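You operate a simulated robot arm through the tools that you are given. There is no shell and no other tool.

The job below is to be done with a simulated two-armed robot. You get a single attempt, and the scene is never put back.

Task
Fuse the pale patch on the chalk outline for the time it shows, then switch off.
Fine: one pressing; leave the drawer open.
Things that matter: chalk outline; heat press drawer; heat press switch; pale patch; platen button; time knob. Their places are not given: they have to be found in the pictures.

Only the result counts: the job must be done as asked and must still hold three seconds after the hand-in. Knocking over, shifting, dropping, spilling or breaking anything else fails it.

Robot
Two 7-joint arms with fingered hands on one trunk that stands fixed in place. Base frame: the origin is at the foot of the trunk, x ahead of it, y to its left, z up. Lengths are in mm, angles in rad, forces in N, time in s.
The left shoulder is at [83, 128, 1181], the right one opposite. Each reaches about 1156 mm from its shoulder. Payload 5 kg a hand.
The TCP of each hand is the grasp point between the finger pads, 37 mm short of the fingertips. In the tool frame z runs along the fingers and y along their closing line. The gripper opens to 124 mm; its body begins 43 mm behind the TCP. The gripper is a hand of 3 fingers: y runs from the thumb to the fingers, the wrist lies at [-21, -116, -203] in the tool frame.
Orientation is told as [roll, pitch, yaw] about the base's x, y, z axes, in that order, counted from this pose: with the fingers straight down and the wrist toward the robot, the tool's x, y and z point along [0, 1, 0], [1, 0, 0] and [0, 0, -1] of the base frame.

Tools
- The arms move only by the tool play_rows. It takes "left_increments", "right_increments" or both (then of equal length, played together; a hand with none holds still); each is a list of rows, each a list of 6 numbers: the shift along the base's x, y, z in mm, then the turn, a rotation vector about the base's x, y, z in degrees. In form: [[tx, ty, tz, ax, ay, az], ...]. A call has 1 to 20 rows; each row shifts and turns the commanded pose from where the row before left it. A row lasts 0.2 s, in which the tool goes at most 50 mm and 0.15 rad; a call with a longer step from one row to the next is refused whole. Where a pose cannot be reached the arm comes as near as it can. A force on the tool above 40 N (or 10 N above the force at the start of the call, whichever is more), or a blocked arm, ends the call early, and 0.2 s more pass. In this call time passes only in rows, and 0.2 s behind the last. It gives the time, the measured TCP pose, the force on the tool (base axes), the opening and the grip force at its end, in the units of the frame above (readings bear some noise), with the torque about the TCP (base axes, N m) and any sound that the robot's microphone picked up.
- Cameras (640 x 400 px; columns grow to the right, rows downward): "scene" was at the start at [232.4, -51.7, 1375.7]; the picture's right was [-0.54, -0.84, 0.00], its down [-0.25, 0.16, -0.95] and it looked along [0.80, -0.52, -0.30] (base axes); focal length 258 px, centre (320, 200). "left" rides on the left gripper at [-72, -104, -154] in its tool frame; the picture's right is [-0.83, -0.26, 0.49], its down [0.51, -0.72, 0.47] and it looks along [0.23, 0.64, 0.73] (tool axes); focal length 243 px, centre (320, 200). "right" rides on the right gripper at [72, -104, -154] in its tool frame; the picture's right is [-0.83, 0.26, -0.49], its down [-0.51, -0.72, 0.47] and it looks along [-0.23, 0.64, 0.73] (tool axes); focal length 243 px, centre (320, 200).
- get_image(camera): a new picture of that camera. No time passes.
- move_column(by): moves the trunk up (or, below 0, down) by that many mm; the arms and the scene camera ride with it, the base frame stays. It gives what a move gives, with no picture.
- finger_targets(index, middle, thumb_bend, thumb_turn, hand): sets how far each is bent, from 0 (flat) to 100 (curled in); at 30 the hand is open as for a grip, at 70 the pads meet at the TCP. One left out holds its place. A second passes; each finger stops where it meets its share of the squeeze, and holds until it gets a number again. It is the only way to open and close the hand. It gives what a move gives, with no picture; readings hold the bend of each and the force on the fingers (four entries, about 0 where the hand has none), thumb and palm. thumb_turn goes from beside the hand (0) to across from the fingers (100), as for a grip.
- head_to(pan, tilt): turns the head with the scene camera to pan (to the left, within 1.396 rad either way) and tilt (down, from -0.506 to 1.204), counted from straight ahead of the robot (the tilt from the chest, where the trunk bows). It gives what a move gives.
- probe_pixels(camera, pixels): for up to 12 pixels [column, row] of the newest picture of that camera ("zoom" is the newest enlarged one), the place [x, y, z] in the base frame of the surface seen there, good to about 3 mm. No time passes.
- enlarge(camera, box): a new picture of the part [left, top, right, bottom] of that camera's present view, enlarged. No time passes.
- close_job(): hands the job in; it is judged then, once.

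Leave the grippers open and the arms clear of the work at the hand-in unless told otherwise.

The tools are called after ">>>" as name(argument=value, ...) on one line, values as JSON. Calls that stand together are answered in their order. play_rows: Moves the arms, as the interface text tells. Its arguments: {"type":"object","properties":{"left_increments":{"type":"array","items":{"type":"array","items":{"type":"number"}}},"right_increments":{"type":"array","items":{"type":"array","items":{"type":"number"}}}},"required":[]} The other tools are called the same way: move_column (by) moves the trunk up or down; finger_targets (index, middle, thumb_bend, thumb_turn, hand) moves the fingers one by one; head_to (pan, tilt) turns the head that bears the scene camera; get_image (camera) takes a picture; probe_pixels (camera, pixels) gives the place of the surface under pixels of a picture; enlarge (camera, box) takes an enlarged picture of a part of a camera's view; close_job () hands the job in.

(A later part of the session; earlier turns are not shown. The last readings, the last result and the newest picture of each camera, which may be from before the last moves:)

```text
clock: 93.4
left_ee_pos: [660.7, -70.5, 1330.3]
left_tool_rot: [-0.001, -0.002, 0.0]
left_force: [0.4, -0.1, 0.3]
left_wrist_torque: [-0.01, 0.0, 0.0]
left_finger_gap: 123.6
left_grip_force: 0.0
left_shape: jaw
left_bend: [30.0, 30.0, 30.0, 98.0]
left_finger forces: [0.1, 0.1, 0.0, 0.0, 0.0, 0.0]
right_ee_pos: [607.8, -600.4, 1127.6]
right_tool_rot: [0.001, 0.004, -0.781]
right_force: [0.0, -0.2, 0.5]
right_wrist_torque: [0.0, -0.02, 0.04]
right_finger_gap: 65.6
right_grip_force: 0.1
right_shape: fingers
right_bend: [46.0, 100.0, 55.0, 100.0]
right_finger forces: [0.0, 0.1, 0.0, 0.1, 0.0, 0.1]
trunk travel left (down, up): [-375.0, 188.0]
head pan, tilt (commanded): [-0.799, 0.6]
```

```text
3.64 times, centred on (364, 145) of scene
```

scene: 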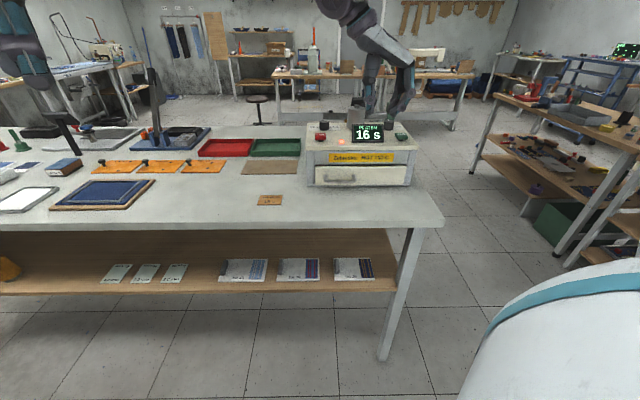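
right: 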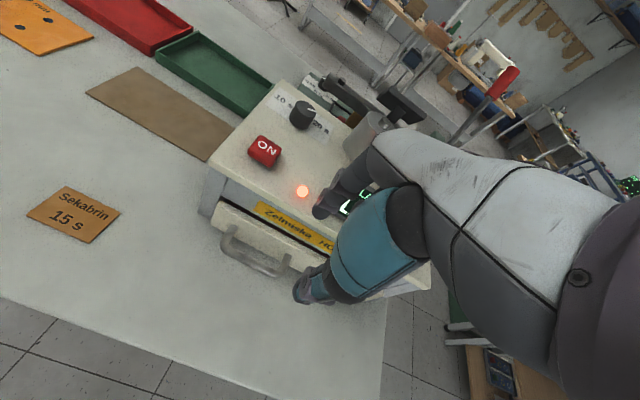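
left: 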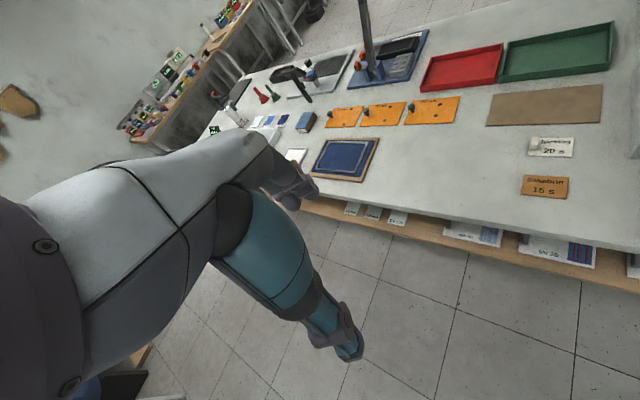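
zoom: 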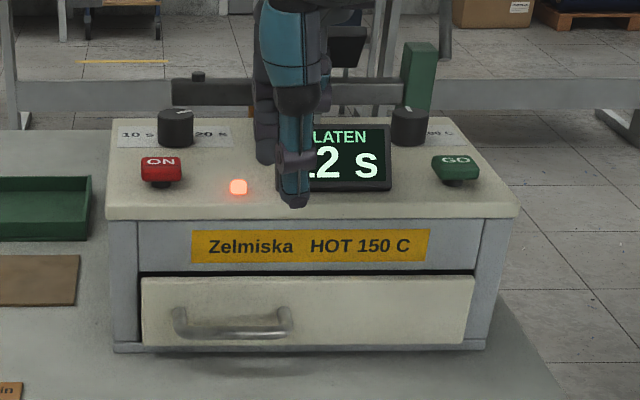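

12 s left on the display. Meanwhile I probe the index's tip position to plan the entry.

>>> probe_pixels(camera="zoom", pixels=[[265, 158], [258, 150], [262, 130], [265, 110], [275, 150], [295, 195], [300, 160], [290, 200]])

>>> enlarge(camera="right", box=[200, 150, 360, 310])

```text
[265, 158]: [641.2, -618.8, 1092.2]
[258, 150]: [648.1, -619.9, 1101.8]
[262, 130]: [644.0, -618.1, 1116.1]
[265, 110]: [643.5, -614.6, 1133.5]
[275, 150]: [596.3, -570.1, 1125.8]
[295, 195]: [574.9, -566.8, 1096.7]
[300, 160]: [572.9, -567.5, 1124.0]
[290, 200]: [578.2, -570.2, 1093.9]
```

```text
2.50 times, centred on (280, 230) of right
```

zoom: 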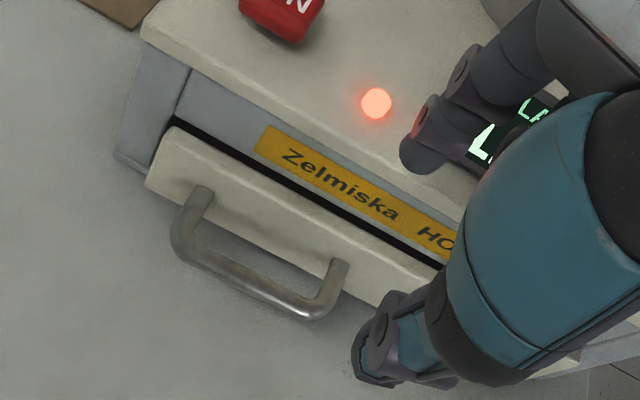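

The index's pad side is at v≈890 and u≈-19. I will shift 2.5 mm outward for entry. First I wait for the pressing to end: 20 still rows.

>>> play_rows(right_increments=[[-0.9, 0.9, 0, 0, 0, 0], [-0.9, 0.9, 0, 0, 0, 0], [0, 0, 0, 0, 0, 0], [0, 0, 0, 0, 0, 0], [0, 0, 0, 0, 0, 0], [0, 0, 0, 0, 0, 0], [0, 0, 0, 0, 0, 0], [0, 0, 0, 0, 0, 0], [0, 0, 0, 0, 0, 0], [0, 0, 0, 0, 0, 0], [0, 0, 0, 0, 0, 0], [0, 0, 0, 0, 0, 0], [0, 0, 0, 0, 0, 0], [0, 0, 0, 0, 0, 0], [0, 0, 0, 0, 0, 0], [0, 0, 0, 0, 0, 0], [0, 0, 0, 0, 0, 0], [0, 0, 0, 0, 0, 0], [0, 0, 0, 0, 0, 0], [0, 0, 0, 0, 0, 0]])

>>> play_rows(right_increments=[[0, 0, 0, 0, 0, 0], [0, 0, 0, 0, 0, 0], [0, 0, 0, 0, 0, 0], [0, 0, 0, 0, 0, 0], [0, 0, 0, 0, 0, 0], [0, 0, 0, 0, 0, 0], [0, 0, 0, 0, 0, 0], [0, 0, 0, 0, 0, 0], [0, 0, 0, 0, 0, 0], [0, 0, 0, 0, 0, 0], [0, 0, 0, 0, 0, 0], [0, 0, 0, 0, 0, 0], [0, 0, 0, 0, 0, 0], [0, 0, 0, 0, 0, 0], [0, 0, 0, 0, 0, 0], [0, 0, 0, 0, 0, 0], [0, 0, 0, 0, 0, 0], [0, 0, 0, 0, 0, 0], [0, 0, 0, 0, 0, 0], [0, 0, 0, 0, 0, 0]])

>>> enlarge(camera="scene", box=[300, 90, 428, 200])

```text
clock: 97.6
left_ee_pos: [662.3, -69.5, 1329.8]
left_tool_rot: [0.0, 0.001, -0.002]
left_force: [0.0, -0.6, -0.2]
left_wrist_torque: [-0.02, -0.02, 0.01]
left_finger_gap: 123.7
left_grip_force: 0.0
left_shape: jaw
left_bend: [30.0, 30.0, 30.0, 98.0]
left_finger forces: [0.0, 0.0, 0.0, 0.0, 0.0, 0.0]
right_ee_pos: [605.3, -597.5, 1128.7]
right_tool_rot: [0.0, 0.002, -0.785]
right_force: [0.4, -0.8, 0.2]
right_wrist_torque: [0.02, 0.02, 0.0]
right_finger_gap: 65.3
right_grip_force: 0.1
right_shape: fingers
right_bend: [46.0, 100.0, 55.0, 100.0]
right_finger forces: [0.0, 0.0, 0.1, 0.0, 0.1, 0.0]
trunk travel left (down, up): [-375.0, 188.0]
head pan, tilt (commanded): [-0.799, 0.6]
```

```text
clock: 101.8
left_ee_pos: [660.9, -68.8, 1329.7]
left_tool_rot: [0.0, -0.001, 0.0]
left_force: [0.1, 0.0, -0.3]
left_wrist_torque: [0.01, -0.02, -0.01]
left_finger_gap: 123.6
left_grip_force: 0.1
left_shape: jaw
left_bend: [30.0, 30.0, 30.0, 98.0]
left_finger forces: [0.0, 0.0, 0.0, 0.0, 0.0, 0.0]
right_ee_pos: [604.3, -597.7, 1128.0]
right_tool_rot: [0.0, 0.001, -0.785]
right_force: [-0.6, 1.1, 0.3]
right_wrist_torque: [0.0, 0.03, 0.0]
right_finger_gap: 65.4
right_grip_force: 0.0
right_shape: fingers
right_bend: [46.0, 100.0, 55.0, 100.0]
right_finger forces: [0.0, 0.1, 0.1, 0.0, 0.1, 0.1]
trunk travel left (down, up): [-375.0, 188.0]
head pan, tilt (commanded): [-0.799, 0.6]
```

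```text
3.64 times, centred on (364, 145) of scene
```

zoom: 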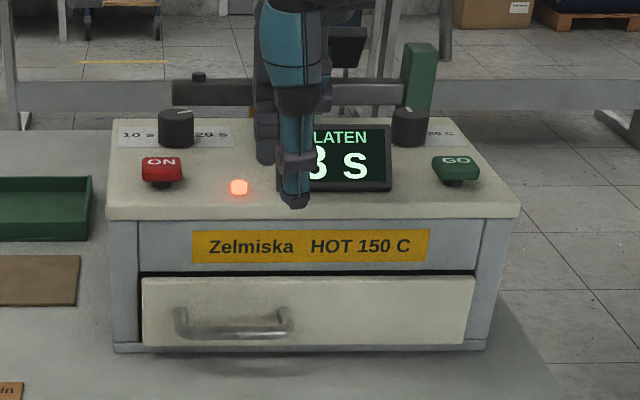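

About 3 s left. I wait 4 more seconds.

>>> play_rows(right_increments=[[0, 0, 0, 0, 0, 0], [0, 0, 0, 0, 0, 0], [0, 0, 0, 0, 0, 0], [0, 0, 0, 0, 0, 0], [0, 0, 0, 0, 0, 0], [0, 0, 0, 0, 0, 0], [0, 0, 0, 0, 0, 0], [0, 0, 0, 0, 0, 0], [0, 0, 0, 0, 0, 0], [0, 0, 0, 0, 0, 0], [0, 0, 0, 0, 0, 0], [0, 0, 0, 0, 0, 0], [0, 0, 0, 0, 0, 0], [0, 0, 0, 0, 0, 0], [0, 0, 0, 0, 0, 0], [0, 0, 0, 0, 0, 0], [0, 0, 0, 0, 0, 0], [0, 0, 0, 0, 0, 0], [0, 0, 0, 0, 0, 0], [0, 0, 0, 0, 0, 0]])

>>> enlarge(camera="scene", box=[300, 90, 428, 200])

>>> enlarge(camera="right", box=[200, 90, 400, 290])

```text
clock: 106.0
left_ee_pos: [660.6, -69.6, 1330.2]
left_tool_rot: [0.002, -0.001, 0.001]
left_force: [-0.1, -0.4, 0.2]
left_wrist_torque: [-0.03, 0.02, 0.0]
left_finger_gap: 123.5
left_grip_force: 0.0
left_shape: jaw
left_bend: [30.0, 30.0, 30.0, 98.0]
left_finger forces: [0.0, 0.0, 0.0, 0.0, 0.0, 0.1]
right_ee_pos: [605.1, -598.3, 1129.1]
right_tool_rot: [0.0, 0.003, -0.785]
right_force: [0.1, -0.3, 0.4]
right_wrist_torque: [-0.03, 0.01, 0.01]
right_finger_gap: 65.5
right_grip_force: 0.0
right_shape: fingers
right_bend: [46.0, 100.0, 55.0, 100.0]
right_finger forces: [0.0, 0.1, 0.1, 0.0, 0.0, 0.0]
trunk travel left (down, up): [-375.0, 188.0]
head pan, tilt (commanded): [-0.799, 0.6]
```

```text
3.64 times, centred on (364, 145) of scene
```

zoom: 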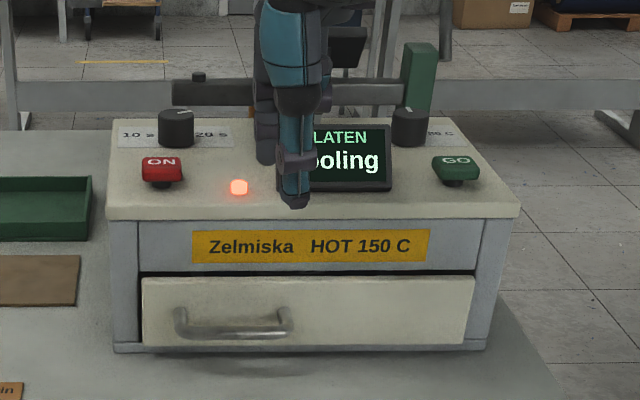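

```text
2.00 times, centred on (300, 190) of right
```

zoom: 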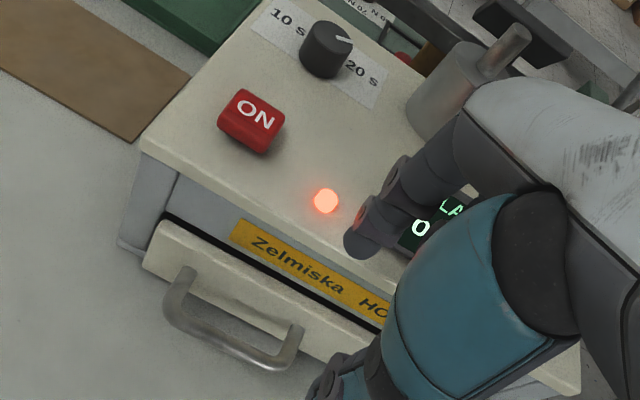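

The platen is up and the display says "cooling". Opening too early might spoil it, so I wait and watch the display.

>>> play_rows(right_increments=[[0, 0, 0, 0, 0, 0], [0, 0, 0, 0, 0, 0], [0, 0, 0, 0, 0, 0], [0, 0, 0, 0, 0, 0], [0, 0, 0, 0, 0, 0], [0, 0, 0, 0, 0, 0], [0, 0, 0, 0, 0, 0], [0, 0, 0, 0, 0, 0], [0, 0, 0, 0, 0, 0], [0, 0, 0, 0, 0, 0], [0, 0, 0, 0, 0, 0], [0, 0, 0, 0, 0, 0], [0, 0, 0, 0, 0, 0], [0, 0, 0, 0, 0, 0], [0, 0, 0, 0, 0, 0], [0, 0, 0, 0, 0, 0], [0, 0, 0, 0, 0, 0], [0, 0, 0, 0, 0, 0], [0, 0, 0, 0, 0, 0], [0, 0, 0, 0, 0, 0]])

>>> enlarge(camera="scene", box=[300, 90, 428, 200])

```text
clock: 110.2
left_ee_pos: [662.4, -69.5, 1330.4]
left_tool_rot: [-0.001, 0.0, 0.0]
left_force: [-0.2, -0.4, -0.9]
left_wrist_torque: [0.02, 0.01, 0.04]
left_finger_gap: 123.8
left_grip_force: 0.0
left_shape: jaw
left_bend: [30.0, 30.0, 30.0, 98.0]
left_finger forces: [0.0, 0.1, 0.0, 0.0, 0.1, 0.0]
right_ee_pos: [604.3, -596.9, 1129.5]
right_tool_rot: [-0.001, 0.001, -0.784]
right_force: [0.0, 0.6, -0.4]
right_wrist_torque: [-0.01, 0.01, 0.0]
right_finger_gap: 65.6
right_grip_force: 0.0
right_shape: fingers
right_bend: [46.0, 100.0, 55.0, 100.0]
right_finger forces: [0.0, 0.0, 0.0, 0.0, 0.0, 0.1]
trunk travel left (down, up): [-375.0, 188.0]
head pan, tilt (commanded): [-0.799, 0.6]
```

```text
3.64 times, centred on (364, 145) of scene
```

zoom: 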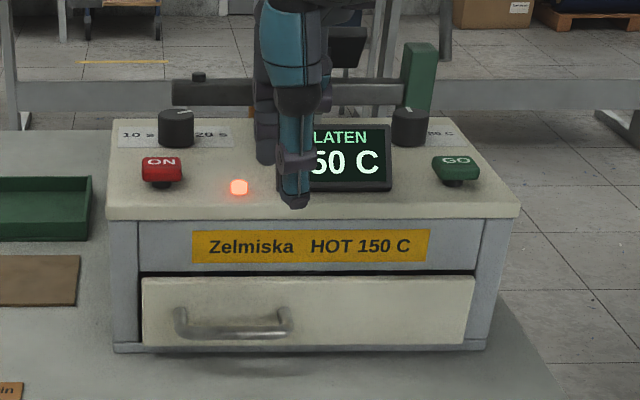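

The display is back to "150 C": the cooling is over. Now I lower the index into the handle gap: first to z≈1010.

>>> play_rows(right_increments=[[0, 0, -30, 0, 0, 0], [0, 0, -30, 0, 0, 0], [0, 0, -30, 0, 0, 0], [0, 0, -28, 0, 0, 0]])

>>> enlarge(camera="scene", box=[316, 130, 396, 200])

>>> enlarge(camera="right", box=[220, 130, 380, 290])

```text
clock: 111.2
left_ee_pos: [662.4, -69.4, 1329.5]
left_tool_rot: [0.002, 0.003, 0.001]
left_force: [0.8, 0.0, 0.0]
left_wrist_torque: [0.03, 0.02, 0.05]
left_finger_gap: 123.7
left_grip_force: 0.1
left_shape: jaw
left_bend: [30.0, 30.0, 30.0, 98.0]
left_finger forces: [0.0, 0.0, 0.0, 0.0, 0.1, 0.0]
right_ee_pos: [605.3, -598.5, 1009.5]
right_tool_rot: [0.0, 0.004, -0.785]
right_force: [0.1, -0.4, 0.5]
right_wrist_torque: [0.02, 0.01, -0.01]
right_finger_gap: 65.8
right_grip_force: 0.1
right_shape: fingers
right_bend: [46.0, 100.0, 55.0, 100.0]
right_finger forces: [0.0, 0.0, 0.0, 0.0, 0.0, 0.0]
trunk travel left (down, up): [-375.0, 188.0]
head pan, tilt (commanded): [-0.799, 0.6]
```

```text
5.71 times, centred on (356, 165) of scene
```

zoom: 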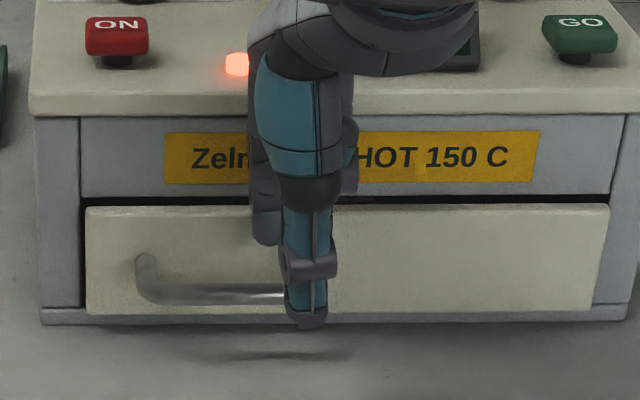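

```text
2.50 times, centred on (300, 210) of right
```

zoom: 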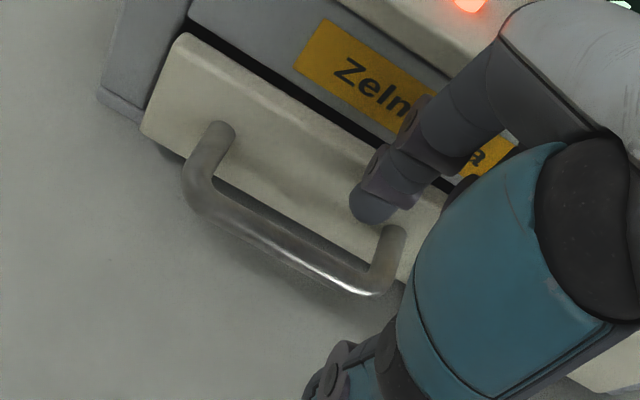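

The index tip is above the gap, left of the right post. I probe its tip once more and then descend in small steps.

>>> probe_pixels(camera="right", pixels=[[317, 210], [321, 200], [325, 212], [332, 228], [300, 230], [283, 225], [310, 235]])

>>> enlarge(camera="scene", box=[332, 155, 380, 190])

>>> probe_pixels(camera="zoom", pixels=[[160, 170], [150, 190], [165, 195], [140, 150], [170, 140]])

```text
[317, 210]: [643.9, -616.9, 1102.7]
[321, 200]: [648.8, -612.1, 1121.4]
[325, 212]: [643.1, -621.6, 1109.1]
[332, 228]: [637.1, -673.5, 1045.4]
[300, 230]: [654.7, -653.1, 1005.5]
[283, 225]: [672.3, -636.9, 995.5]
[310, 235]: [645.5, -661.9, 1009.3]
```

```text
11.43 times, centred on (356, 172) of scene
```

zoom: 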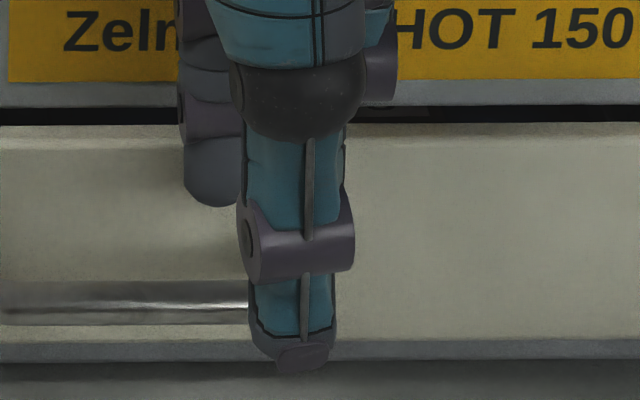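

```text
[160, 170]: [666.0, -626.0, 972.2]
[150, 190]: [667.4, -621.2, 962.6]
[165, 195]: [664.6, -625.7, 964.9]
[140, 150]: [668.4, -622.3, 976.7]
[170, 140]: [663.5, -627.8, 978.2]
```

>>> probe_pixels(camera="zoom", pixels=[[213, 190], [205, 203], [193, 180], [228, 180], [210, 150], [210, 110], [120, 300], [200, 300], [60, 310]])

```text
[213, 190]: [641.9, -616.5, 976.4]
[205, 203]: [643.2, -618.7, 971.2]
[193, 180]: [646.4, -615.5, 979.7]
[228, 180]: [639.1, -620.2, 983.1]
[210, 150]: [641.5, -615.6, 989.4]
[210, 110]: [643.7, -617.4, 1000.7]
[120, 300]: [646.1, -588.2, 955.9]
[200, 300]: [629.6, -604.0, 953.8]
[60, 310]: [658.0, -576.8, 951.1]
```

The index's pad side is at v≈889.5, the bar's back at ≈884.5, the drawer front at ≈912. I shift 1 mm outward and descend 42 mm in steps.

>>> play_rows(right_increments=[[-0.7, 0.7, -8, 0, 0, 0], [0, 0, -8, 0, 0, 0], [0, 0, -9, 0, 0, 0], [0, 0, -9, 0, 0, 0], [0, 0, -8, 0, 0, 0]])

>>> enlarge(camera="right", box=[220, 130, 380, 290])

>>> enlarge(camera="scene", box=[316, 130, 396, 200])

```text
clock: 112.4
left_ee_pos: [661.5, -70.0, 1330.3]
left_tool_rot: [-0.001, 0.001, -0.001]
left_force: [-0.4, 0.3, -1.0]
left_wrist_torque: [0.01, 0.05, -0.02]
left_finger_gap: 123.6
left_grip_force: 0.1
left_shape: jaw
left_bend: [30.0, 30.0, 30.0, 98.0]
left_finger forces: [0.1, 0.0, 0.1, 0.0, 0.0, 0.0]
right_ee_pos: [604.8, -597.0, 969.0]
right_tool_rot: [0.002, 0.0, -0.783]
right_force: [-0.3, 0.6, -0.2]
right_wrist_torque: [0.02, 0.02, 0.03]
right_finger_gap: 65.4
right_grip_force: 0.2
right_shape: fingers
right_bend: [46.0, 100.0, 55.0, 100.0]
right_finger forces: [0.0, 0.1, 0.0, 0.0, 0.0, 0.0]
trunk travel left (down, up): [-375.0, 188.0]
head pan, tilt (commanded): [-0.799, 0.6]
```

```text
2.50 times, centred on (300, 210) of right
```

zoom: 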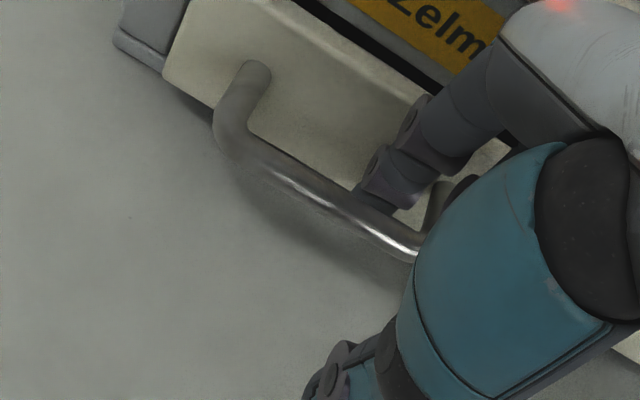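

```text
5.71 times, centred on (356, 165) of scene
```

zoom: 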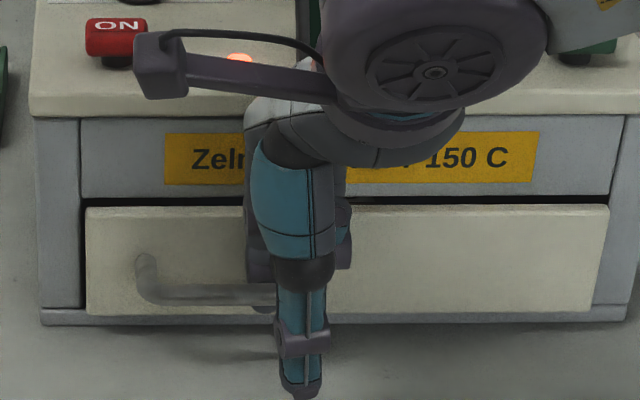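

The index is behind the bar with no contact. I pull along (-0.707,+0.707), slowly at first.

>>> play_rows(right_increments=[[-2, 2, 0, 0, 0, 0], [-2, 2, 0, 0, 0, 0], [-3, 3, 0, 0, 0, 0], [-3, 3, 0, 0, 0, 0], [-3, 3, 0, 0, 0, 0], [-3, 3, 0, 0, 0, 0], [-3, 3, 0, 0, 0, 0], [-3, 3, 0, 0, 0, 0]])

>>> enlarge(camera="right", box=[180, 90, 400, 310])

```text
clock: 114.2
left_ee_pos: [661.9, -69.0, 1330.2]
left_tool_rot: [-0.001, -0.001, 0.001]
left_force: [-1.7, -0.2, 1.1]
left_wrist_torque: [0.01, 0.0, -0.02]
left_finger_gap: 123.7
left_grip_force: 0.0
left_shape: jaw
left_bend: [30.0, 30.0, 30.0, 98.0]
left_finger forces: [0.1, 0.0, 0.1, 0.1, 0.0, 0.0]
right_ee_pos: [583.2, -574.1, 969.1]
right_tool_rot: [0.0, 0.001, -0.784]
right_force: [0.2, -1.0, 0.1]
right_wrist_torque: [-0.01, -0.05, 0.0]
right_finger_gap: 67.2
right_grip_force: 0.3
right_shape: fingers
right_bend: [45.0, 100.0, 55.0, 100.0]
right_finger forces: [1.2, 0.0, 0.0, 0.0, 0.0, 0.0]
trunk travel left (down, up): [-375.0, 188.0]
head pan, tilt (commanded): [-0.799, 0.6]
```

```text
1.82 times, centred on (290, 200) of right
```

zoom: 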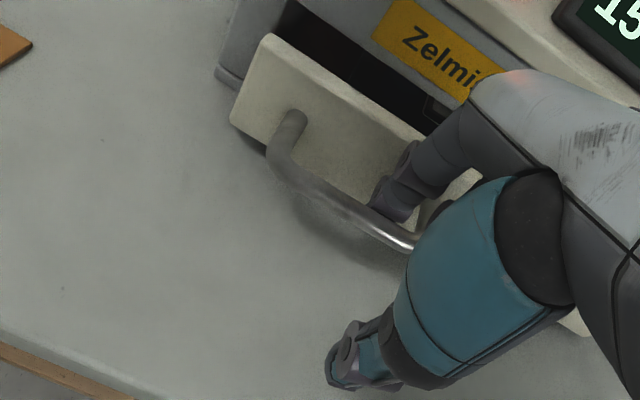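

The drawer is coming out (1.2 N on the index). I keep pulling, about 110 mm.

>>> play_rows(right_increments=[[-3.5, 3.5, 0, 0, 0, 0], [-4, 4, 0, 0, 0, 0], [-4, 4, 0, 0, 0, 0], [-4, 4, 0, 0, 0, 0], [-4, 4, 0, 0, 0, 0], [-4, 4, 0, 0, 0, 0], [-4, 4, 0, 0, 0, 0], [-4, 4, 0, 0, 0, 0], [-4, 4, 0, 0, 0, 0], [-4, 4, 0, 0, 0, 0], [-4, 4, 0, 0, 0, 0], [-4, 4, 0, 0, 0, 0], [-4, 4, 0, 0, 0, 0], [-4, 4, 0, 0, 0, 0], [-4, 4, 0, 0, 0, 0], [-4, 4, 0, 0, 0, 0], [-4, 4, 0, 0, 0, 0], [-4, 4, 0, 0, 0, 0], [-4, 4, 0, 0, 0, 0], [-3, 3, 0, 0, 0, 0]])

>>> get_image(camera="right")

>>> get_image(camera="scene")

```text
clock: 118.4
left_ee_pos: [662.3, -68.9, 1330.2]
left_tool_rot: [-0.001, 0.001, 0.001]
left_force: [1.0, 0.3, -0.1]
left_wrist_torque: [0.0, -0.01, -0.01]
left_finger_gap: 123.6
left_grip_force: 0.1
left_shape: jaw
left_bend: [30.0, 30.0, 30.0, 98.0]
left_finger forces: [0.0, 0.1, 0.0, 0.0, 0.1, 0.1]
right_ee_pos: [504.7, -497.1, 970.3]
right_tool_rot: [0.001, 0.004, -0.786]
right_force: [0.8, -0.4, 0.1]
right_wrist_torque: [-0.03, 0.01, -0.03]
right_finger_gap: 67.3
right_grip_force: 0.9
right_shape: fingers
right_bend: [45.0, 100.0, 55.0, 100.0]
right_finger forces: [1.2, 0.1, 0.0, 0.1, 0.1, 0.0]
trunk travel left (down, up): [-375.0, 188.0]
head pan, tilt (commanded): [-0.799, 0.6]
```

```text
taken
```

right: 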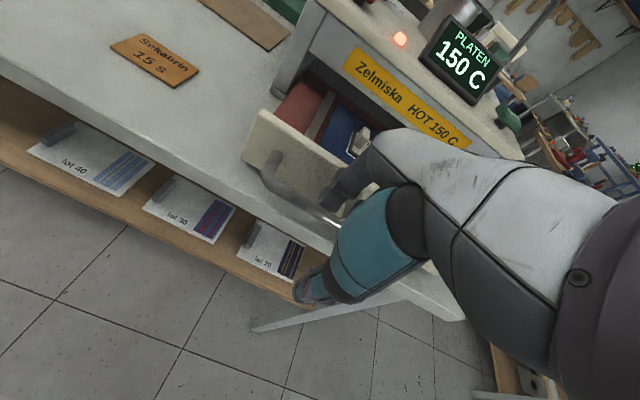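

```text
taken
```

scene: 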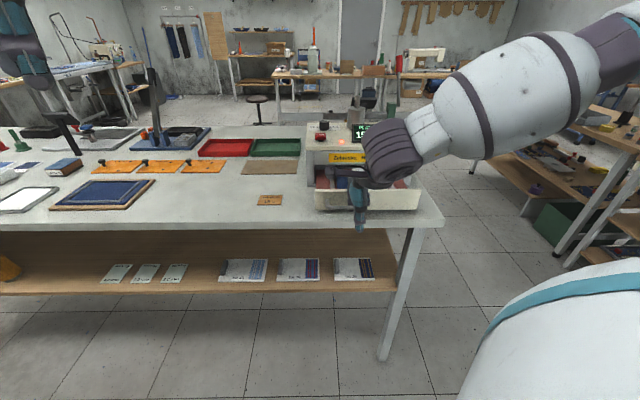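

About 138 of 158 mm done. I pull about 20 mm more, gently, until it reaches its former place.

>>> play_rows(right_increments=[[-2.5, 2.5, 0, 0, 0, 0], [-2.5, 2.5, 0, 0, 0, 0], [-2.5, 2.5, 0, 0, 0, 0], [-2.5, 2.5, 0, 0, 0, 0], [-2, 2, 0, 0, 0, 0], [-1.5, 1.5, 0, 0, 0, 0]])

>>> get_image(camera="right")

>>> enlarge(camera="scene", box=[300, 120, 440, 240])

```text
clock: 119.8
left_ee_pos: [661.2, -70.1, 1330.7]
left_tool_rot: [-0.002, 0.0, 0.001]
left_force: [-0.2, 0.3, 0.7]
left_wrist_torque: [-0.04, 0.03, -0.03]
left_finger_gap: 123.6
left_grip_force: 0.0
left_shape: jaw
left_bend: [30.0, 30.0, 30.0, 98.0]
left_finger forces: [0.0, 0.1, 0.0, 0.1, 0.0, 0.1]
right_ee_pos: [491.0, -483.1, 968.1]
right_tool_rot: [-0.001, 0.001, -0.784]
right_force: [0.1, -1.3, 0.7]
right_wrist_torque: [-0.03, -0.07, -0.01]
right_finger_gap: 67.2
right_grip_force: 0.4
right_shape: fingers
right_bend: [45.0, 100.0, 55.0, 100.0]
right_finger forces: [1.4, 0.0, 0.0, 0.0, 0.1, 0.0]
trunk travel left (down, up): [-375.0, 188.0]
head pan, tilt (commanded): [-0.799, 0.6]
```

```text
taken
```

right: 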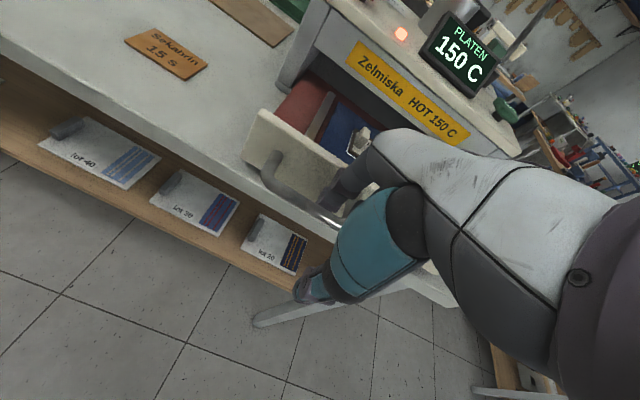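

```text
3.33 times, centred on (370, 180) of scene
```

zoom: 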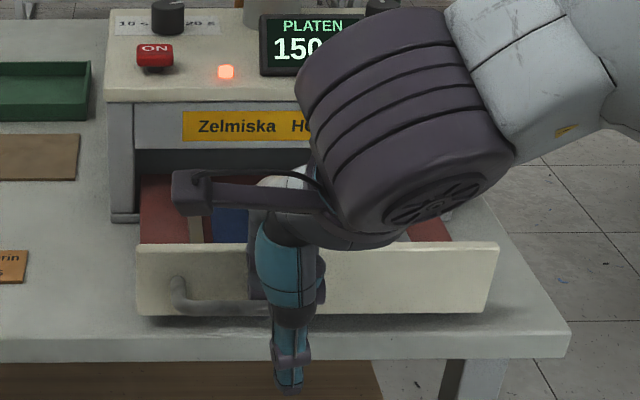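

I probe the drawer front's place to compare with the start (front at v≈752).

>>> probe_pixels(camera="zoom", pixels=[[150, 250], [160, 270], [420, 260], [480, 260], [350, 280], [200, 300]])

```text
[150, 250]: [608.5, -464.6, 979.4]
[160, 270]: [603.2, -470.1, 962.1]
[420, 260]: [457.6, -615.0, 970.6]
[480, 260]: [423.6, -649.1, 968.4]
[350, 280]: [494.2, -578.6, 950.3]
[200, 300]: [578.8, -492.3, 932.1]
```

The front is at v≈758.5, originally ≈750. I pull 9 mm more.

>>> play_rows(right_increments=[[-2, 2, 0, 0, 0, 0], [-2, 2, 0, 0, 0, 0], [-1.5, 1.5, 0, 0, 0, 0], [-1, 1, 0, 0, 0, 0]])

>>> enlarge(camera="scene", box=[300, 120, 440, 240])

>>> probe_pixels(camera="zoom", pixels=[[160, 270], [420, 260], [480, 260], [350, 280], [450, 280], [200, 300]])

```text
clock: 120.8
left_ee_pos: [661.8, -69.6, 1329.5]
left_tool_rot: [0.0, -0.002, 0.002]
left_force: [0.1, -1.0, -0.4]
left_wrist_torque: [0.01, 0.02, -0.01]
left_finger_gap: 123.9
left_grip_force: 0.0
left_shape: jaw
left_bend: [30.0, 30.0, 30.0, 98.0]
left_finger forces: [0.0, 0.0, 0.1, 0.0, 0.1, 0.0]
right_ee_pos: [484.9, -476.0, 969.1]
right_tool_rot: [-0.004, 0.002, -0.785]
right_force: [1.7, -0.8, -0.3]
right_wrist_torque: [0.0, -0.03, 0.0]
right_finger_gap: 67.2
right_grip_force: 0.4
right_shape: fingers
right_bend: [45.0, 100.0, 55.0, 100.0]
right_finger forces: [1.5, 0.0, 0.0, 0.0, 0.1, 0.0]
trunk travel left (down, up): [-375.0, 188.0]
head pan, tilt (commanded): [-0.799, 0.6]
```

```text
3.33 times, centred on (370, 180) of scene
```

zoom: 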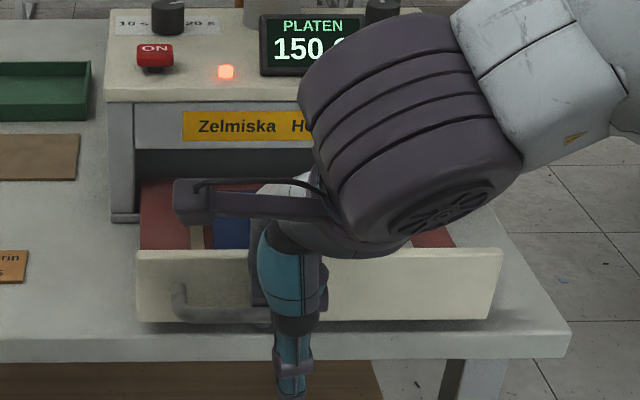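

```text
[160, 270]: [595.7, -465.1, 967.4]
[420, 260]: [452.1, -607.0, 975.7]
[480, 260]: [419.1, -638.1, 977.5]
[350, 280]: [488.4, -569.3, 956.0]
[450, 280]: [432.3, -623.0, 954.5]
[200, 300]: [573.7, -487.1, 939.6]
```

The drawer is open as at the start (front at v≈748.5). I unhook: 3.5 mm back towards the drawer front, then straight up.

>>> play_rows(right_increments=[[1.2, -1.2, 0, 0, 0, 0], [1.3, -1.3, 0, 0, 0, 0], [0, 0, 10, 0, 0, 0], [0, 0, 15, 0, 0, 0], [0, 0, 25, 0, 0, 0], [0, 0, 35, 0, 0, 0], [0, 0, 45, 0, 0, 0], [0, 0, 45, 0, 0, 0]])

>>> get_image(camera="right")

>>> get_image(camera="scene")

```text
clock: 122.6
left_ee_pos: [662.4, -69.2, 1330.2]
left_tool_rot: [0.0, 0.0, -0.001]
left_force: [0.4, -0.3, -1.2]
left_wrist_torque: [0.01, 0.01, -0.01]
left_finger_gap: 123.5
left_grip_force: 0.1
left_shape: jaw
left_bend: [30.0, 30.0, 30.0, 98.0]
left_finger forces: [0.0, 0.1, 0.0, 0.0, 0.1, 0.0]
right_ee_pos: [485.6, -478.1, 1144.0]
right_tool_rot: [-0.001, 0.001, -0.784]
right_force: [-1.1, -0.2, 0.7]
right_wrist_torque: [-0.01, 0.02, 0.05]
right_finger_gap: 65.8
right_grip_force: 0.0
right_shape: fingers
right_bend: [46.0, 100.0, 55.0, 100.0]
right_finger forces: [0.0, 0.0, 0.0, 0.0, 0.1, 0.0]
trunk travel left (down, up): [-375.0, 188.0]
head pan, tilt (commanded): [-0.799, 0.6]
```

```text
taken
```

right: 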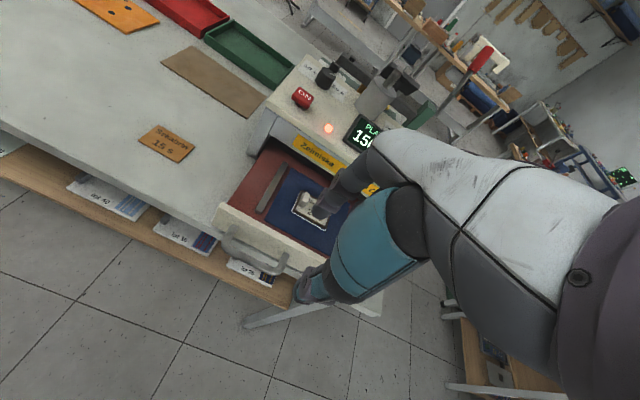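

```text
taken
```

scene: 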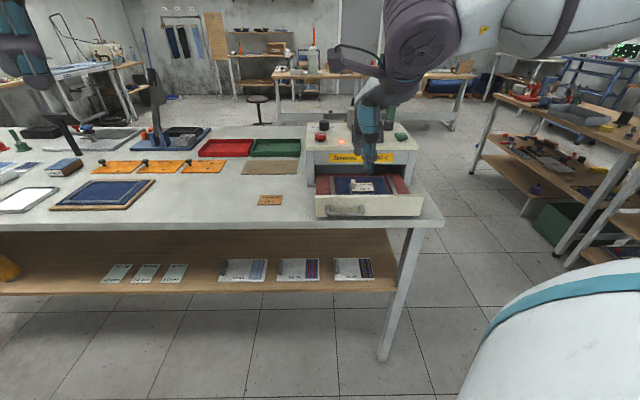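

The drawer stays open and the hand is free. I check the patch in the drawer.

>>> enlarge(camera="scene", box=[310, 120, 438, 220])

>>> enlarge(camera="scene", box=[340, 167, 388, 197])

```text
4.00 times, centred on (374, 170) of scene
```

zoom: 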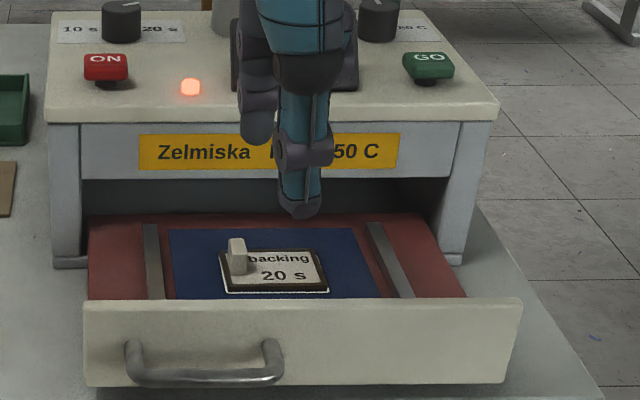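

```text
13.33 times, centred on (364, 182) of scene
```

zoom: 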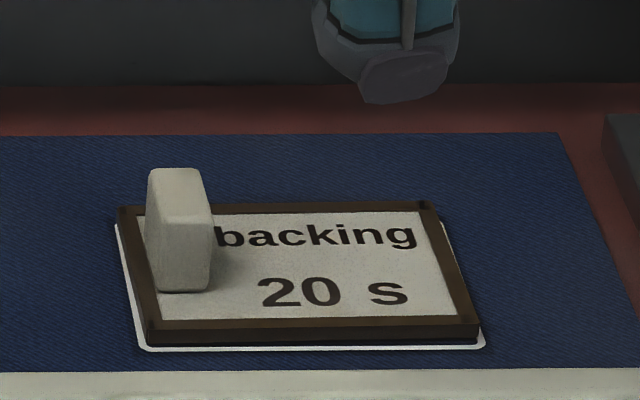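

The patch is in place in the open drawer, with a fused rim around it now. Now to switch off: I go to above the red ON button (about (750,-616,1065)) with the straight index (tip at tool x≈13, y≈45, z≈37).

>>> play_rows(right_increments=[[37.2, -19.2, 6, 0, 0, 0], [37.2, -19.2, 6, 0, 0, 0], [37.2, -19.2, 4, 0, 0, 0], [37.2, -19.2, 0, 0, 0, 0], [37.2, -19.2, 0, 0, 0, 0], [37.2, -19.2, 0, 0, 0, 0]])

>>> get_image(camera="right")

>>> enlarge(camera="scene", box=[300, 90, 364, 150])

```text
clock: 124.0
left_ee_pos: [664.8, -68.9, 1328.8]
left_tool_rot: [-0.001, 0.0, 0.001]
left_force: [0.4, 0.2, 0.3]
left_wrist_torque: [-0.01, -0.02, 0.01]
left_finger_gap: 123.9
left_grip_force: 0.1
left_shape: jaw
left_bend: [30.0, 30.0, 30.0, 98.0]
left_finger forces: [0.0, 0.0, 0.0, 0.0, 0.0, 0.0]
right_ee_pos: [711.3, -596.3, 1157.1]
right_tool_rot: [-0.002, 0.003, -0.785]
right_force: [0.4, 0.2, 0.3]
right_wrist_torque: [0.0, 0.03, -0.01]
right_finger_gap: 65.7
right_grip_force: 0.0
right_shape: fingers
right_bend: [46.0, 100.0, 55.0, 100.0]
right_finger forces: [0.0, 0.0, 0.0, 0.0, 0.0, 0.0]
trunk travel left (down, up): [-375.0, 188.0]
head pan, tilt (commanded): [-0.799, 0.6]
```

```text
taken
```

right: 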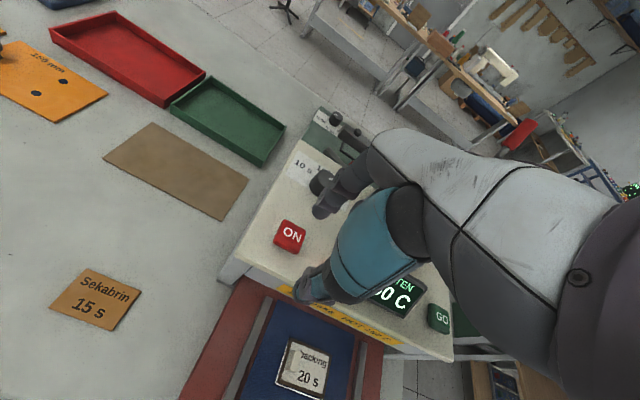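

```text
6.67 times, centred on (332, 120) of scene
```

zoom: 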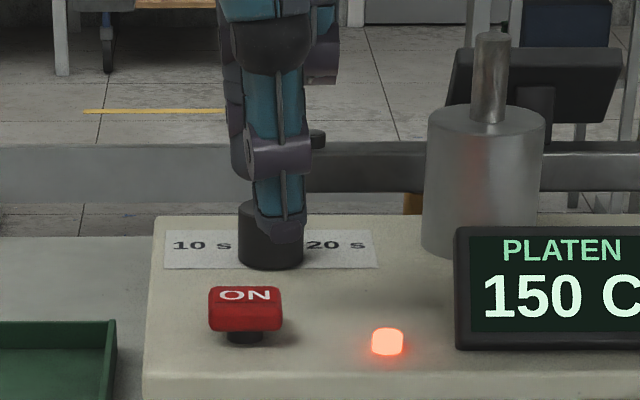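

I probe the ON button's top edges and the index (at (238,165)).

>>> probe_pixels(camera="zoom", pixels=[[245, 295], [214, 292], [276, 292], [245, 288], [245, 302], [212, 325], [280, 325], [245, 325], [237, 170], [240, 178], [232, 160], [275, 235]])

>>> enlarge(camera="right", box=[260, 160, 360, 260])

>>> probe_pixels(camera="zoom", pixels=[[120, 305], [145, 260], [80, 300], [180, 310], [120, 330], [230, 215], [225, 195], [245, 200], [250, 180], [280, 150]])

```text
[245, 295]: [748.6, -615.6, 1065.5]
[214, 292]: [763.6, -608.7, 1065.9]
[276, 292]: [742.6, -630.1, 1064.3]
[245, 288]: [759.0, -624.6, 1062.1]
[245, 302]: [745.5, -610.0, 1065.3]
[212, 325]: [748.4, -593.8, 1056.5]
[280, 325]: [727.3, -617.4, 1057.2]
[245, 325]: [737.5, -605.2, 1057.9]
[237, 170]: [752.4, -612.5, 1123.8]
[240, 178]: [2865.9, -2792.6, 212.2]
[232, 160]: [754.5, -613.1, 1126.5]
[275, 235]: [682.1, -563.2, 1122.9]
```

```text
4.00 times, centred on (310, 210) of right
```

zoom: 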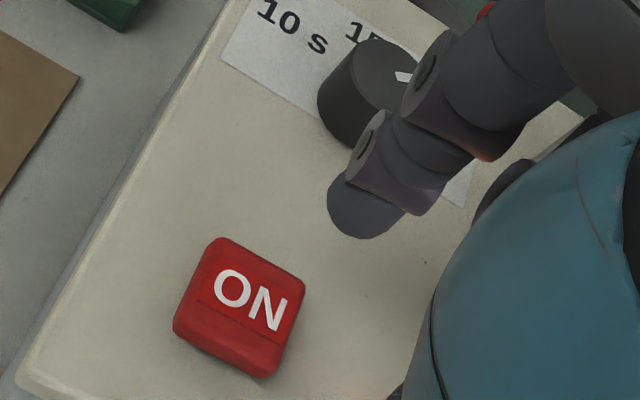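

```text
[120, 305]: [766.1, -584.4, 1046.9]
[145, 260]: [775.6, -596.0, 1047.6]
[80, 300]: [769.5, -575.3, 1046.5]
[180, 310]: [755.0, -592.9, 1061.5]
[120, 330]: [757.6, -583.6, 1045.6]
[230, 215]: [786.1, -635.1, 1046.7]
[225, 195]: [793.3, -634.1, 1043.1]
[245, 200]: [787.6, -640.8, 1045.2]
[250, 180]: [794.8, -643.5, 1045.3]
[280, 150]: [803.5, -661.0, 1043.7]
```

The index tip is over the button's centre (predicted pixel (249,294), seen (248,297)). I descend 46 mm, then in small steps until a click.

>>> play_rows(right_increments=[[-0.7, 0.7, -15, 0, 0, 0], [0, 0, -15, 0, 0, 0], [0, 0, -12, 0, 0, 0], [0, 0, -4, 0, 0, 0]])

>>> enlarge(camera="scene", box=[300, 90, 364, 150])

>>> enlarge(camera="right", box=[260, 160, 360, 260])

```text
clock: 125.0
left_ee_pos: [660.8, -68.6, 1330.6]
left_tool_rot: [0.0, 0.001, -0.001]
left_force: [0.2, -0.3, -0.4]
left_wrist_torque: [0.01, 0.0, -0.01]
left_finger_gap: 123.6
left_grip_force: 0.0
left_shape: jaw
left_bend: [30.0, 30.0, 30.0, 98.0]
left_finger forces: [0.0, 0.1, 0.1, 0.1, 0.1, 0.0]
right_ee_pos: [708.1, -593.5, 1113.8]
right_tool_rot: [-0.002, 0.001, -0.785]
right_force: [-0.5, -0.5, -0.7]
right_wrist_torque: [0.0, -0.02, 0.0]
right_finger_gap: 65.9
right_grip_force: 0.1
right_shape: fingers
right_bend: [46.0, 100.0, 55.0, 100.0]
right_finger forces: [0.0, 0.0, 0.1, 0.1, 0.1, 0.1]
trunk travel left (down, up): [-375.0, 188.0]
head pan, tilt (commanded): [-0.799, 0.6]
```

```text
6.67 times, centred on (332, 120) of scene
```

zoom: 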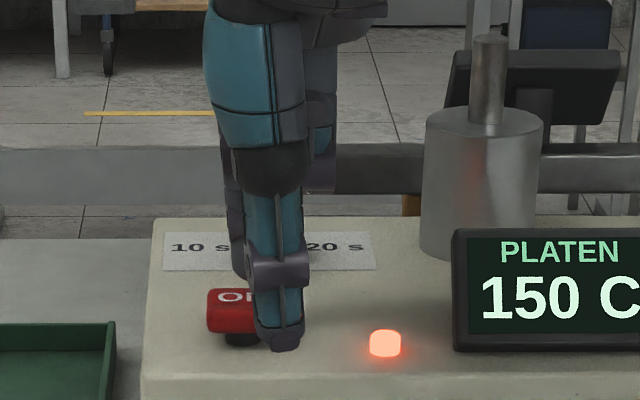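

```text
4.00 times, centred on (310, 210) of right
```

zoom: 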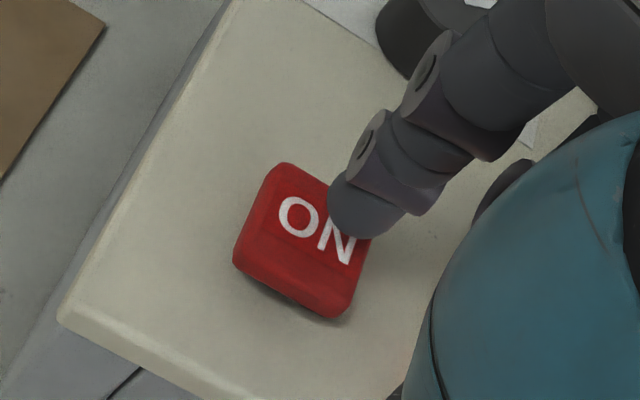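

The tip would land a little right/back of the centre; I shift (+0.7,+4.9) and go down in small steps.

>>> play_rows(right_increments=[[0.7, 4.9, -2, 0, 0, 0], [0, 0, -4, 0, 0, 0], [0, 0, -2, 0, 0, 0]])

>>> enlarge(camera="right", box=[260, 160, 360, 260])

```text
clock: 125.8
left_ee_pos: [661.5, -70.3, 1329.9]
left_tool_rot: [0.0, -0.001, 0.001]
left_force: [-0.8, 0.6, -0.3]
left_wrist_torque: [-0.02, 0.0, 0.01]
left_finger_gap: 123.7
left_grip_force: 0.0
left_shape: jaw
left_bend: [30.0, 30.0, 30.0, 98.0]
left_finger forces: [0.1, 0.0, 0.0, 0.0, 0.0, 0.0]
right_ee_pos: [709.7, -588.1, 1105.7]
right_tool_rot: [0.0, 0.002, -0.785]
right_force: [1.1, 0.9, 0.2]
right_wrist_torque: [-0.02, -0.03, 0.01]
right_finger_gap: 65.8
right_grip_force: 0.1
right_shape: fingers
right_bend: [46.0, 100.0, 55.0, 100.0]
right_finger forces: [0.4, 0.1, 0.0, 0.0, 0.1, 0.0]
trunk travel left (down, up): [-375.0, 188.0]
head pan, tilt (commanded): [-0.799, 0.6]
```

```text
4.00 times, centred on (310, 210) of right
```

zoom: 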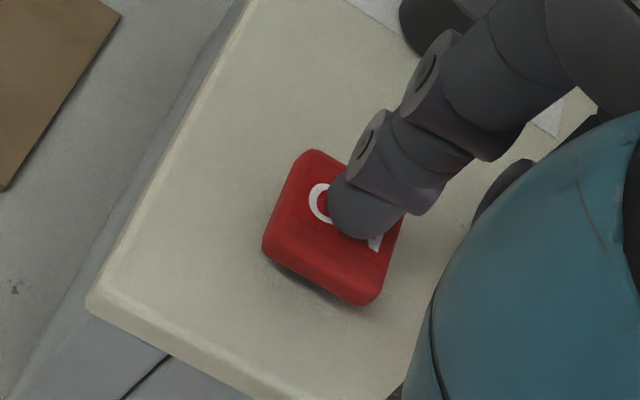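

The tip touches the button near its centre (0.4 N). I press further in 1.5 mm steps.

>>> play_rows(right_increments=[[0, 0, -1.5, 0, 0, 0], [0, 0, -1.5, 0, 0, 0], [0, 0, -1, 0, 0, 0]])

>>> enlarge(camera="scene", box=[300, 90, 396, 160])

```text
clock: 126.6
left_ee_pos: [662.1, -69.3, 1330.4]
left_tool_rot: [0.0, -0.001, 0.0]
left_force: [0.1, -0.1, 1.1]
left_wrist_torque: [0.01, -0.01, 0.01]
left_finger_gap: 123.6
left_grip_force: 0.0
left_shape: jaw
left_bend: [30.0, 30.0, 30.0, 98.0]
left_finger forces: [0.1, 0.0, 0.0, 0.0, 0.1, 0.0]
right_ee_pos: [708.4, -589.2, 1101.9]
right_tool_rot: [-0.001, 0.002, -0.782]
right_force: [0.8, 0.4, 1.5]
right_wrist_torque: [-0.05, -0.05, 0.04]
right_finger_gap: 66.0
right_grip_force: 0.6
right_shape: fingers
right_bend: [46.0, 100.0, 55.0, 100.0]
right_finger forces: [1.6, 0.0, 0.0, 0.0, 0.1, 0.0]
trunk travel left (down, up): [-375.0, 188.0]
head pan, tilt (commanded): [-0.799, 0.6]
heard: click
```

```text
5.71 times, centred on (348, 125) of scene
```

zoom: 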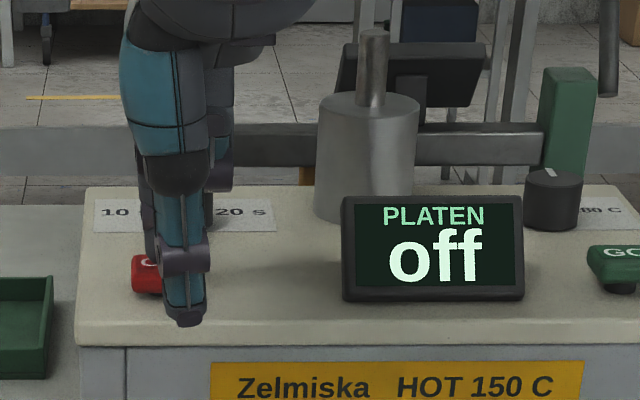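

A click, the display says "off" and the lamp is out. I lift straight up off the button and draw the hand back clear of the press.

>>> play_rows(right_increments=[[0, 0, 6, 0, 0, 0], [0, 0, 20, 0, 0, 0], [0, 0, 35, 0, 0, 0], [0, 0, 40, 0, 0, 0], [0, 0, 40, 0, 0, 0], [-25, 15, 20, 0, 0, 0], [-35, 20, 0, 0, 0, 0], [-40, 20, 0, 0, 0, 0], [-40, 20, 0, 0, 0, 0], [-40, 20, 0, 0, 0, 0], [-40, 10, 0, 0, 0, 0]])

>>> finger_targets(hand="right", index=30, middle=30, thumb_bend=30, thumb_turn=98)

>>> get_image(camera="scene")

>>> enlarge(camera="scene", box=[300, 100, 428, 220])

```text
clock: 129.0
left_ee_pos: [659.2, -69.5, 1332.4]
left_tool_rot: [0.001, -0.002, -0.001]
left_force: [0.8, 0.8, 0.5]
left_wrist_torque: [0.05, 0.01, 0.01]
left_finger_gap: 123.8
left_grip_force: 0.0
left_shape: jaw
left_bend: [30.0, 30.0, 30.0, 98.0]
left_finger forces: [0.1, 0.1, 0.1, 0.0, 0.1, 0.0]
right_ee_pos: [487.5, -484.8, 1263.3]
right_tool_rot: [0.001, 0.002, -0.785]
right_force: [0.4, 0.2, 0.4]
right_wrist_torque: [-0.01, -0.05, 0.0]
right_finger_gap: 66.1
right_grip_force: 0.1
right_shape: fingers
right_bend: [46.0, 100.0, 55.0, 100.0]
right_finger forces: [0.1, 0.0, 0.0, 0.0, 0.0, 0.0]
trunk travel left (down, up): [-375.0, 188.0]
head pan, tilt (commanded): [-0.799, 0.6]
```

```text
clock: 130.0
left_ee_pos: [662.3, -69.7, 1330.6]
left_tool_rot: [-0.001, 0.0, 0.0]
left_force: [-0.6, 0.4, -0.2]
left_wrist_torque: [0.0, -0.02, 0.01]
left_finger_gap: 123.7
left_grip_force: 0.1
left_shape: jaw
left_bend: [30.0, 30.0, 30.0, 98.0]
left_finger forces: [0.1, 0.0, 0.0, 0.1, 0.1, 0.0]
right_ee_pos: [490.3, -482.8, 1262.5]
right_tool_rot: [0.0, 0.002, -0.786]
right_force: [-0.5, 0.9, 0.4]
right_wrist_torque: [0.0, -0.02, -0.03]
right_finger_gap: 128.7
right_grip_force: 0.1
right_shape: fingers
right_bend: [30.0, 30.0, 30.0, 96.0]
right_finger forces: [0.0, 0.0, 0.1, 0.0, 0.1, 0.0]
trunk travel left (down, up): [-375.0, 188.0]
head pan, tilt (commanded): [-0.799, 0.6]
```

```text
taken
```

scene: 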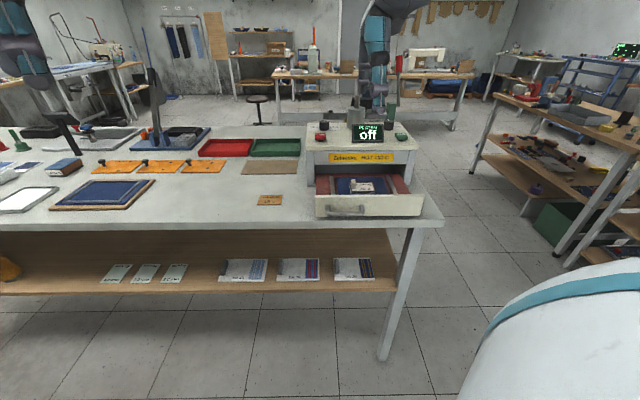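

```text
3.33 times, centred on (364, 160) of scene
```

zoom: 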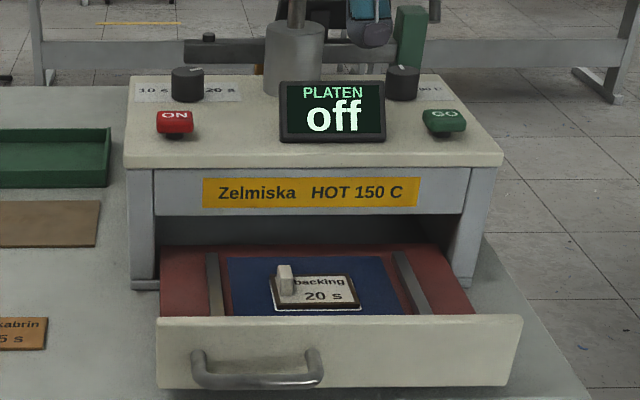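

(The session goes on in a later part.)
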